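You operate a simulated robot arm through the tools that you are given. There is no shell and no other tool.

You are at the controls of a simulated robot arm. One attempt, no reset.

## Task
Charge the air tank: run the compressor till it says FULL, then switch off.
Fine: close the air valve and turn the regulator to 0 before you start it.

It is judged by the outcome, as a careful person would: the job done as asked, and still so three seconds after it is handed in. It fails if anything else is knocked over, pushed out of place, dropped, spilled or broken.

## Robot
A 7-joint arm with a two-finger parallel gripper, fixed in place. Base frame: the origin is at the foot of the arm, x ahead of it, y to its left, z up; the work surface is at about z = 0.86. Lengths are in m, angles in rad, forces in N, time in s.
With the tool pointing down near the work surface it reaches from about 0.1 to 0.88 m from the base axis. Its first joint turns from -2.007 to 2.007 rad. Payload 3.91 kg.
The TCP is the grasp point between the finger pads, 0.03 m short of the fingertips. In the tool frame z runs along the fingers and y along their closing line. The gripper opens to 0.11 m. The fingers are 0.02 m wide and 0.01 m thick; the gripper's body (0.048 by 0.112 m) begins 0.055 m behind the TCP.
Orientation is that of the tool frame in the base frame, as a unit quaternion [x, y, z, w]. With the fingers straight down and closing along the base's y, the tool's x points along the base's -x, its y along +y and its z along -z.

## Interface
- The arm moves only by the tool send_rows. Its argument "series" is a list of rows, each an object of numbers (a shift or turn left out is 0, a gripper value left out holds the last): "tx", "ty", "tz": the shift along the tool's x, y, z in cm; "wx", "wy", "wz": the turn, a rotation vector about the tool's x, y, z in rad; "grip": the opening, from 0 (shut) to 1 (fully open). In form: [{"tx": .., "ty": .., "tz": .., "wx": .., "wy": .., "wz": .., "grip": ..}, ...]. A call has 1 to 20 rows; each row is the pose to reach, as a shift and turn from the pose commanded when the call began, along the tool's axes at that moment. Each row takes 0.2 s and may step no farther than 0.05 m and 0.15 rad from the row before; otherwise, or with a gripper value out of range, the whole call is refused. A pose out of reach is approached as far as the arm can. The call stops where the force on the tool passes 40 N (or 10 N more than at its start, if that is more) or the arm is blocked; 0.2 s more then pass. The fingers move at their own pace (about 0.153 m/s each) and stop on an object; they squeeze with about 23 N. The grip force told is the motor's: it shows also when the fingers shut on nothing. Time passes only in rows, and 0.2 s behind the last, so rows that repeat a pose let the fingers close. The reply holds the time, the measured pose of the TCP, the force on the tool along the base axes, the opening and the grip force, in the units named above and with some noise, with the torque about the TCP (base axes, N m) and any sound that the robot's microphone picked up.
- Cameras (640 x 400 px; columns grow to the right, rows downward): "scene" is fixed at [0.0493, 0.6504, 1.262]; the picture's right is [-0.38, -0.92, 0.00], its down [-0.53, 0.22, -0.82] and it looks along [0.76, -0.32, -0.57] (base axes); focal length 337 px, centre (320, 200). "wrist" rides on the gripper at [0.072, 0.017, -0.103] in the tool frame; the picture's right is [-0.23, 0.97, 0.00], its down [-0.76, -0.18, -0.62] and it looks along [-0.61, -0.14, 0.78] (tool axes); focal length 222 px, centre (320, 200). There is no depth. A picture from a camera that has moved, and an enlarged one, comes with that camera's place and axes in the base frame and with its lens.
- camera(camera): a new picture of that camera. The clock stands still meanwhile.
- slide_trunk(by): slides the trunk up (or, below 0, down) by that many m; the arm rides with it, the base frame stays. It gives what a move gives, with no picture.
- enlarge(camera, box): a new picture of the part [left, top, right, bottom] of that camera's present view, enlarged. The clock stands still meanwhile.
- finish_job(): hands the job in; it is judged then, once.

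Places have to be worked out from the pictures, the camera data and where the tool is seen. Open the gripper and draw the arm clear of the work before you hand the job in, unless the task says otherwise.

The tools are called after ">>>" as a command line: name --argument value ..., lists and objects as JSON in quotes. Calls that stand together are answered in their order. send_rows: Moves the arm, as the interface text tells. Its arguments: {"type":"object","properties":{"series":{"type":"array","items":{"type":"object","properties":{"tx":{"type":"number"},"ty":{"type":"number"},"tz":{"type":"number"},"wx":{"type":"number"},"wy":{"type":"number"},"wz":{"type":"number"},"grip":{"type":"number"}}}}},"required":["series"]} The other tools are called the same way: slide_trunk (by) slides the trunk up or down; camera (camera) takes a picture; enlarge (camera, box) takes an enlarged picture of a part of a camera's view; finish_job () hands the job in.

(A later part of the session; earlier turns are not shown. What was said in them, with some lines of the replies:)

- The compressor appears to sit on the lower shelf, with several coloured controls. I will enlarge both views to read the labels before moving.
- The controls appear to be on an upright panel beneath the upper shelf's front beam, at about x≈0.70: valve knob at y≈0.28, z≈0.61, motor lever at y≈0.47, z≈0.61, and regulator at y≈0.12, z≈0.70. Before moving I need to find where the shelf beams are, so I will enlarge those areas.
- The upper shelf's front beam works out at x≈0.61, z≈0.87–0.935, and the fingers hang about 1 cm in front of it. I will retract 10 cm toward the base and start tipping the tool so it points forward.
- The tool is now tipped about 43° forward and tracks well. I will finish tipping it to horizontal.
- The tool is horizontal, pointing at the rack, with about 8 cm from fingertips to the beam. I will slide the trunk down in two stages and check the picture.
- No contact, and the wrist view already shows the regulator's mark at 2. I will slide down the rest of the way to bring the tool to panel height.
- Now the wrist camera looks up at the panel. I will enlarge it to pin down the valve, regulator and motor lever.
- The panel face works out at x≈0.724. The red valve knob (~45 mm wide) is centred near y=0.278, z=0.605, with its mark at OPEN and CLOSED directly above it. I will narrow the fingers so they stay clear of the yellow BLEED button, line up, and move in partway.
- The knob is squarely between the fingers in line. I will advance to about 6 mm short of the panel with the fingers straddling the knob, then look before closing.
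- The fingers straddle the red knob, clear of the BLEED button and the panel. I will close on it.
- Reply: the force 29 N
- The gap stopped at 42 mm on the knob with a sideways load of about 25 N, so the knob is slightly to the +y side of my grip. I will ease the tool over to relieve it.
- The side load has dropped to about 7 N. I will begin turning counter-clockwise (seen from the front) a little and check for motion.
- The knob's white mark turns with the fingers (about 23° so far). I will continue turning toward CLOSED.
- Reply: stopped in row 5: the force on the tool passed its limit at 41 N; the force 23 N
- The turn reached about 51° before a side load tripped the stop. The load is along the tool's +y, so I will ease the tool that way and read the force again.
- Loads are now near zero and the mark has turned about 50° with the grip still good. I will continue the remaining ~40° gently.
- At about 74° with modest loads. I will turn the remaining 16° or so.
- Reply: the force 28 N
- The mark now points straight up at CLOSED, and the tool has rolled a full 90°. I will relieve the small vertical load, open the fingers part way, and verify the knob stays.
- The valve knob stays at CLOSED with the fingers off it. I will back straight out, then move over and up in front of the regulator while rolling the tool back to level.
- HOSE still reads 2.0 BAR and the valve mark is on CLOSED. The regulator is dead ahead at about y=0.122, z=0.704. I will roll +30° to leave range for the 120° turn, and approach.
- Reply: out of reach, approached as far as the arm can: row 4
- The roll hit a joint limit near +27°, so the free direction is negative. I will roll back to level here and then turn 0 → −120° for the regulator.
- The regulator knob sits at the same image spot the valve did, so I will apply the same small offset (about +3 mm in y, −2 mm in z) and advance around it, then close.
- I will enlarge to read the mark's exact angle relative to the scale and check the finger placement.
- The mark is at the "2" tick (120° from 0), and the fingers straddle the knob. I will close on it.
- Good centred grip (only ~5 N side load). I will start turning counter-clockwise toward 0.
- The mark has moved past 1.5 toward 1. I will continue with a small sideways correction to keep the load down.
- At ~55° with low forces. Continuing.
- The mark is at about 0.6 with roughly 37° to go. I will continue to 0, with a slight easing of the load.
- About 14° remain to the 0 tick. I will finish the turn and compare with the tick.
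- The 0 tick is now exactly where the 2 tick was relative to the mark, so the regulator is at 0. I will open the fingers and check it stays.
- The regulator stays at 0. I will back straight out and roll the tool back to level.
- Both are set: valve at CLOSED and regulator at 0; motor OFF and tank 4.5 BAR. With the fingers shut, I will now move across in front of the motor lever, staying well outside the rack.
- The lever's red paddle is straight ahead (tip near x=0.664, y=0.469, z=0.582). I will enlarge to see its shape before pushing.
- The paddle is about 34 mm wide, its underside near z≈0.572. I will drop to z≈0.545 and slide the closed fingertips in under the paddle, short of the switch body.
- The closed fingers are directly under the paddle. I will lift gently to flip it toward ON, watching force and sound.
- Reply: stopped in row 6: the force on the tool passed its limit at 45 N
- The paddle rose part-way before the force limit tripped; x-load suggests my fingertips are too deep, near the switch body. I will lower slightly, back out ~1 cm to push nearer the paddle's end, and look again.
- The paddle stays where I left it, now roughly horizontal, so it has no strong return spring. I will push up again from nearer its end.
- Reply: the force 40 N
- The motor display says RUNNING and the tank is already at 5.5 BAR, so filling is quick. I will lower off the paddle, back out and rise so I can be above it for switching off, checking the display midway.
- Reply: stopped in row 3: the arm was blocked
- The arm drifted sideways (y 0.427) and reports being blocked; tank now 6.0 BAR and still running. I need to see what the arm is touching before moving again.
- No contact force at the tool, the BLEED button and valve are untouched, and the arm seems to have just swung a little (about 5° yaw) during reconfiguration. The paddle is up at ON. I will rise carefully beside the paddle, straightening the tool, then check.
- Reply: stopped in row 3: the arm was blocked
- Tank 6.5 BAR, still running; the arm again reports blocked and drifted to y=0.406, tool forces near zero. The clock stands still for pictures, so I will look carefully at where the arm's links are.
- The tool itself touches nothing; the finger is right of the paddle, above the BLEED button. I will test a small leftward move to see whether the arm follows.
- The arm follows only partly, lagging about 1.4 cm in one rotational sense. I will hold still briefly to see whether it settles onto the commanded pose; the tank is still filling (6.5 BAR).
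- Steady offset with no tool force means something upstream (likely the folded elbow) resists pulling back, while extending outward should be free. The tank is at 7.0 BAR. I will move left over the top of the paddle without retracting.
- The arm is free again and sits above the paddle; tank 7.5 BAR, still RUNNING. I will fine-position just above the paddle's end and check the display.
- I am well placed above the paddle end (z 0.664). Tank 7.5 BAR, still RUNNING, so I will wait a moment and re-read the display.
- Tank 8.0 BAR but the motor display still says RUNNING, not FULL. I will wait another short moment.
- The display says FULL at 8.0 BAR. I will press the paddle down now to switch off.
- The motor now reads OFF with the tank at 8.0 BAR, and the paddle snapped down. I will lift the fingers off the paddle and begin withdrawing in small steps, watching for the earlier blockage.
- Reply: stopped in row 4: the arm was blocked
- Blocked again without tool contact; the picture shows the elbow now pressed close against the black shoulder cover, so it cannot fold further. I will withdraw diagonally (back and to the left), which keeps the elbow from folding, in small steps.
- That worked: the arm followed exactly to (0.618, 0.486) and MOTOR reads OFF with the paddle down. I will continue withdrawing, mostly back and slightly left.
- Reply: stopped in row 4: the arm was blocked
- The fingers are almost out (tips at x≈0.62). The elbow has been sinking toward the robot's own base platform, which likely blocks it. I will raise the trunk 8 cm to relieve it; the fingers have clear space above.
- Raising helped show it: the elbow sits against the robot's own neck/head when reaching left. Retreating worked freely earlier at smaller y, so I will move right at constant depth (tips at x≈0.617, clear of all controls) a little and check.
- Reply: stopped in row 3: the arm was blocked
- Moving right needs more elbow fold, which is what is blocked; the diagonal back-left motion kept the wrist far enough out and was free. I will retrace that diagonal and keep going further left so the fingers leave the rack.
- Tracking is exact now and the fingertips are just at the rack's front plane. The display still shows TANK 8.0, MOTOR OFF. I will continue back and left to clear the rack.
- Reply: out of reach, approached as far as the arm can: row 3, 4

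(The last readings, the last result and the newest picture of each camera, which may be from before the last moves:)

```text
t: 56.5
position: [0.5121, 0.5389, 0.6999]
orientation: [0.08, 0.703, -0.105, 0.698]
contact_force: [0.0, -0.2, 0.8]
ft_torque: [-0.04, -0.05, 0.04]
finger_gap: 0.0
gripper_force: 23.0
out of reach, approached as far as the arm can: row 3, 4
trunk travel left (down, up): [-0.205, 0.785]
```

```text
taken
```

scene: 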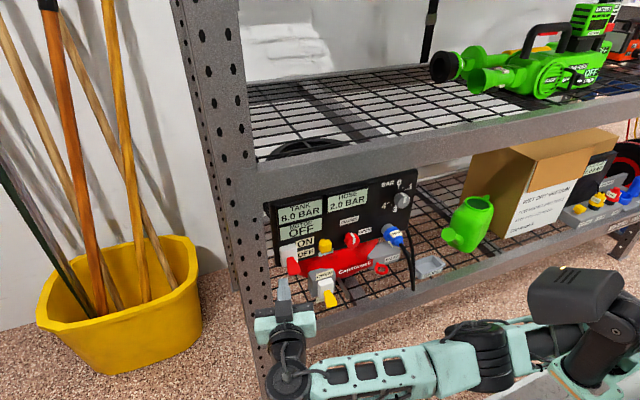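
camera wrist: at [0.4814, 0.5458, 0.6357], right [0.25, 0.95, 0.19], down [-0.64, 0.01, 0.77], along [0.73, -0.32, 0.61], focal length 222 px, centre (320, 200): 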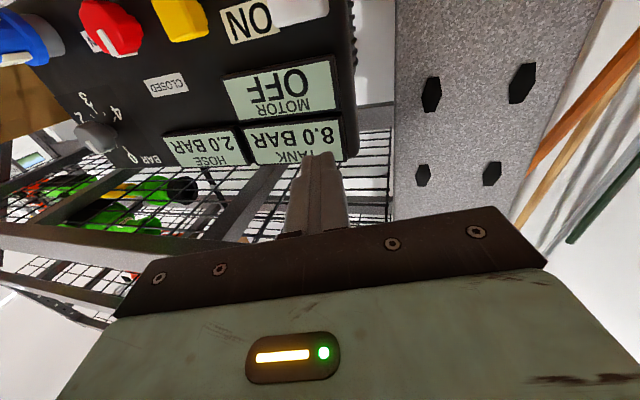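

The fingers are fully out, about 7 cm in front of the rack. I will open the gripper and then inspect every control and the surroundings.

>>> send_rows --series '[{"grip": 0.5}, {"grip": 1}, {"grip": 1}]'

>>> enlarge --camera "scene" --box '[260, 165, 420, 265]'

>>> enlarge --camera "scene" --box '[260, 230, 420, 330]'

>>> enlarge --camera "scene" --box '[380, 170, 620, 320]'

```text
t: 57.3
position: [0.5132, 0.539, 0.7019]
orientation: [0.08, 0.703, -0.104, 0.699]
contact_force: [0.2, -0.4, -0.4]
ft_torque: [0.0, 0.03, -0.03]
finger_gap: 0.11
gripper_force: 0.1
trunk travel left (down, up): [-0.205, 0.785]
```

```text
4.00 times, centred on (340, 215) of scene
camera zoom: at [0.0493, 0.6504, 1.262], right [-0.38, -0.92, 0.0], down [-0.53, 0.22, -0.82], along [0.76, -0.32, -0.57], focal length 1346 px, centre (240, 140)
```

zoom: 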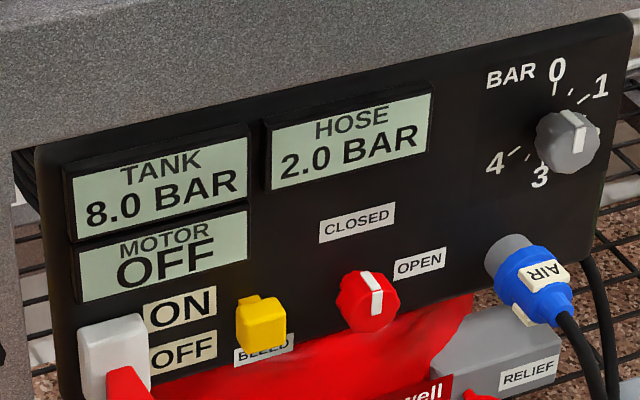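

```text
4.00 times, centred on (340, 280) of scene
camera zoom: at [0.0493, 0.6504, 1.262], right [-0.38, -0.92, 0.0], down [-0.53, 0.22, -0.82], along [0.76, -0.32, -0.57], focal length 1346 px, centre (240, -120)
```

zoom: 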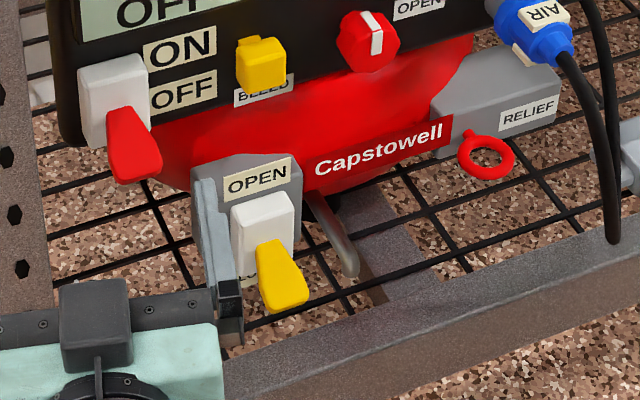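

```text
2.67 times, centred on (500, 245) of scene
camera zoom: at [0.0493, 0.6504, 1.262], right [-0.38, -0.92, 0.0], down [-0.53, 0.22, -0.82], along [0.76, -0.32, -0.57], focal length 898 px, centre (-160, 80)
```

zoom: 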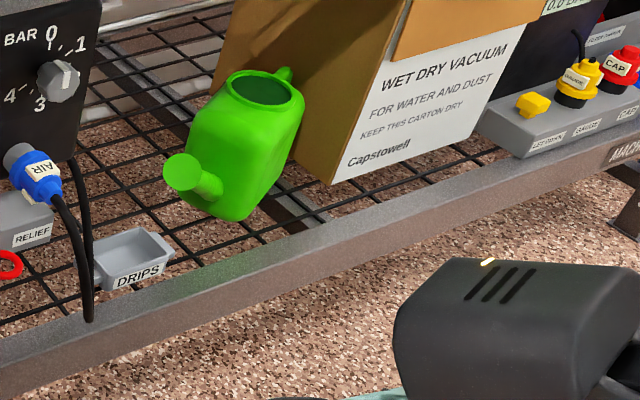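

Everything checks out: TANK 8.0 BAR, MOTOR OFF with the paddle down, air valve at CLOSED, regulator at 0. The BLEED, relief, drain, drip tray and watering can are undisturbed. The gripper is open and the arm is clear of the rack, so I am handing in the job.

>>> finish_job

```text
The job is handed in.
```

The tank is charged: it reads 8.0 BAR. The compressor said FULL, I switched it off, and the motor display now reads OFF.

- **Before starting:** I turned the air valve to CLOSED and the regulator from 2 to 0. Both were still there at the last check. The HOSE display still reads 2.0 BAR, which I take to be air left in the hose.
- **Arm trouble:** The arm reported being blocked five times near the motor lever, probably its own elbow hitting another part of the arm. Each time there was almost no force on the tool. One of these swung the fingers sideways to between the lever and the BLEED button. The last pictures show nothing moved or disturbed.
- **At hand-in:** The gripper was open, with its fingertips about 7 cm in front of the rack.
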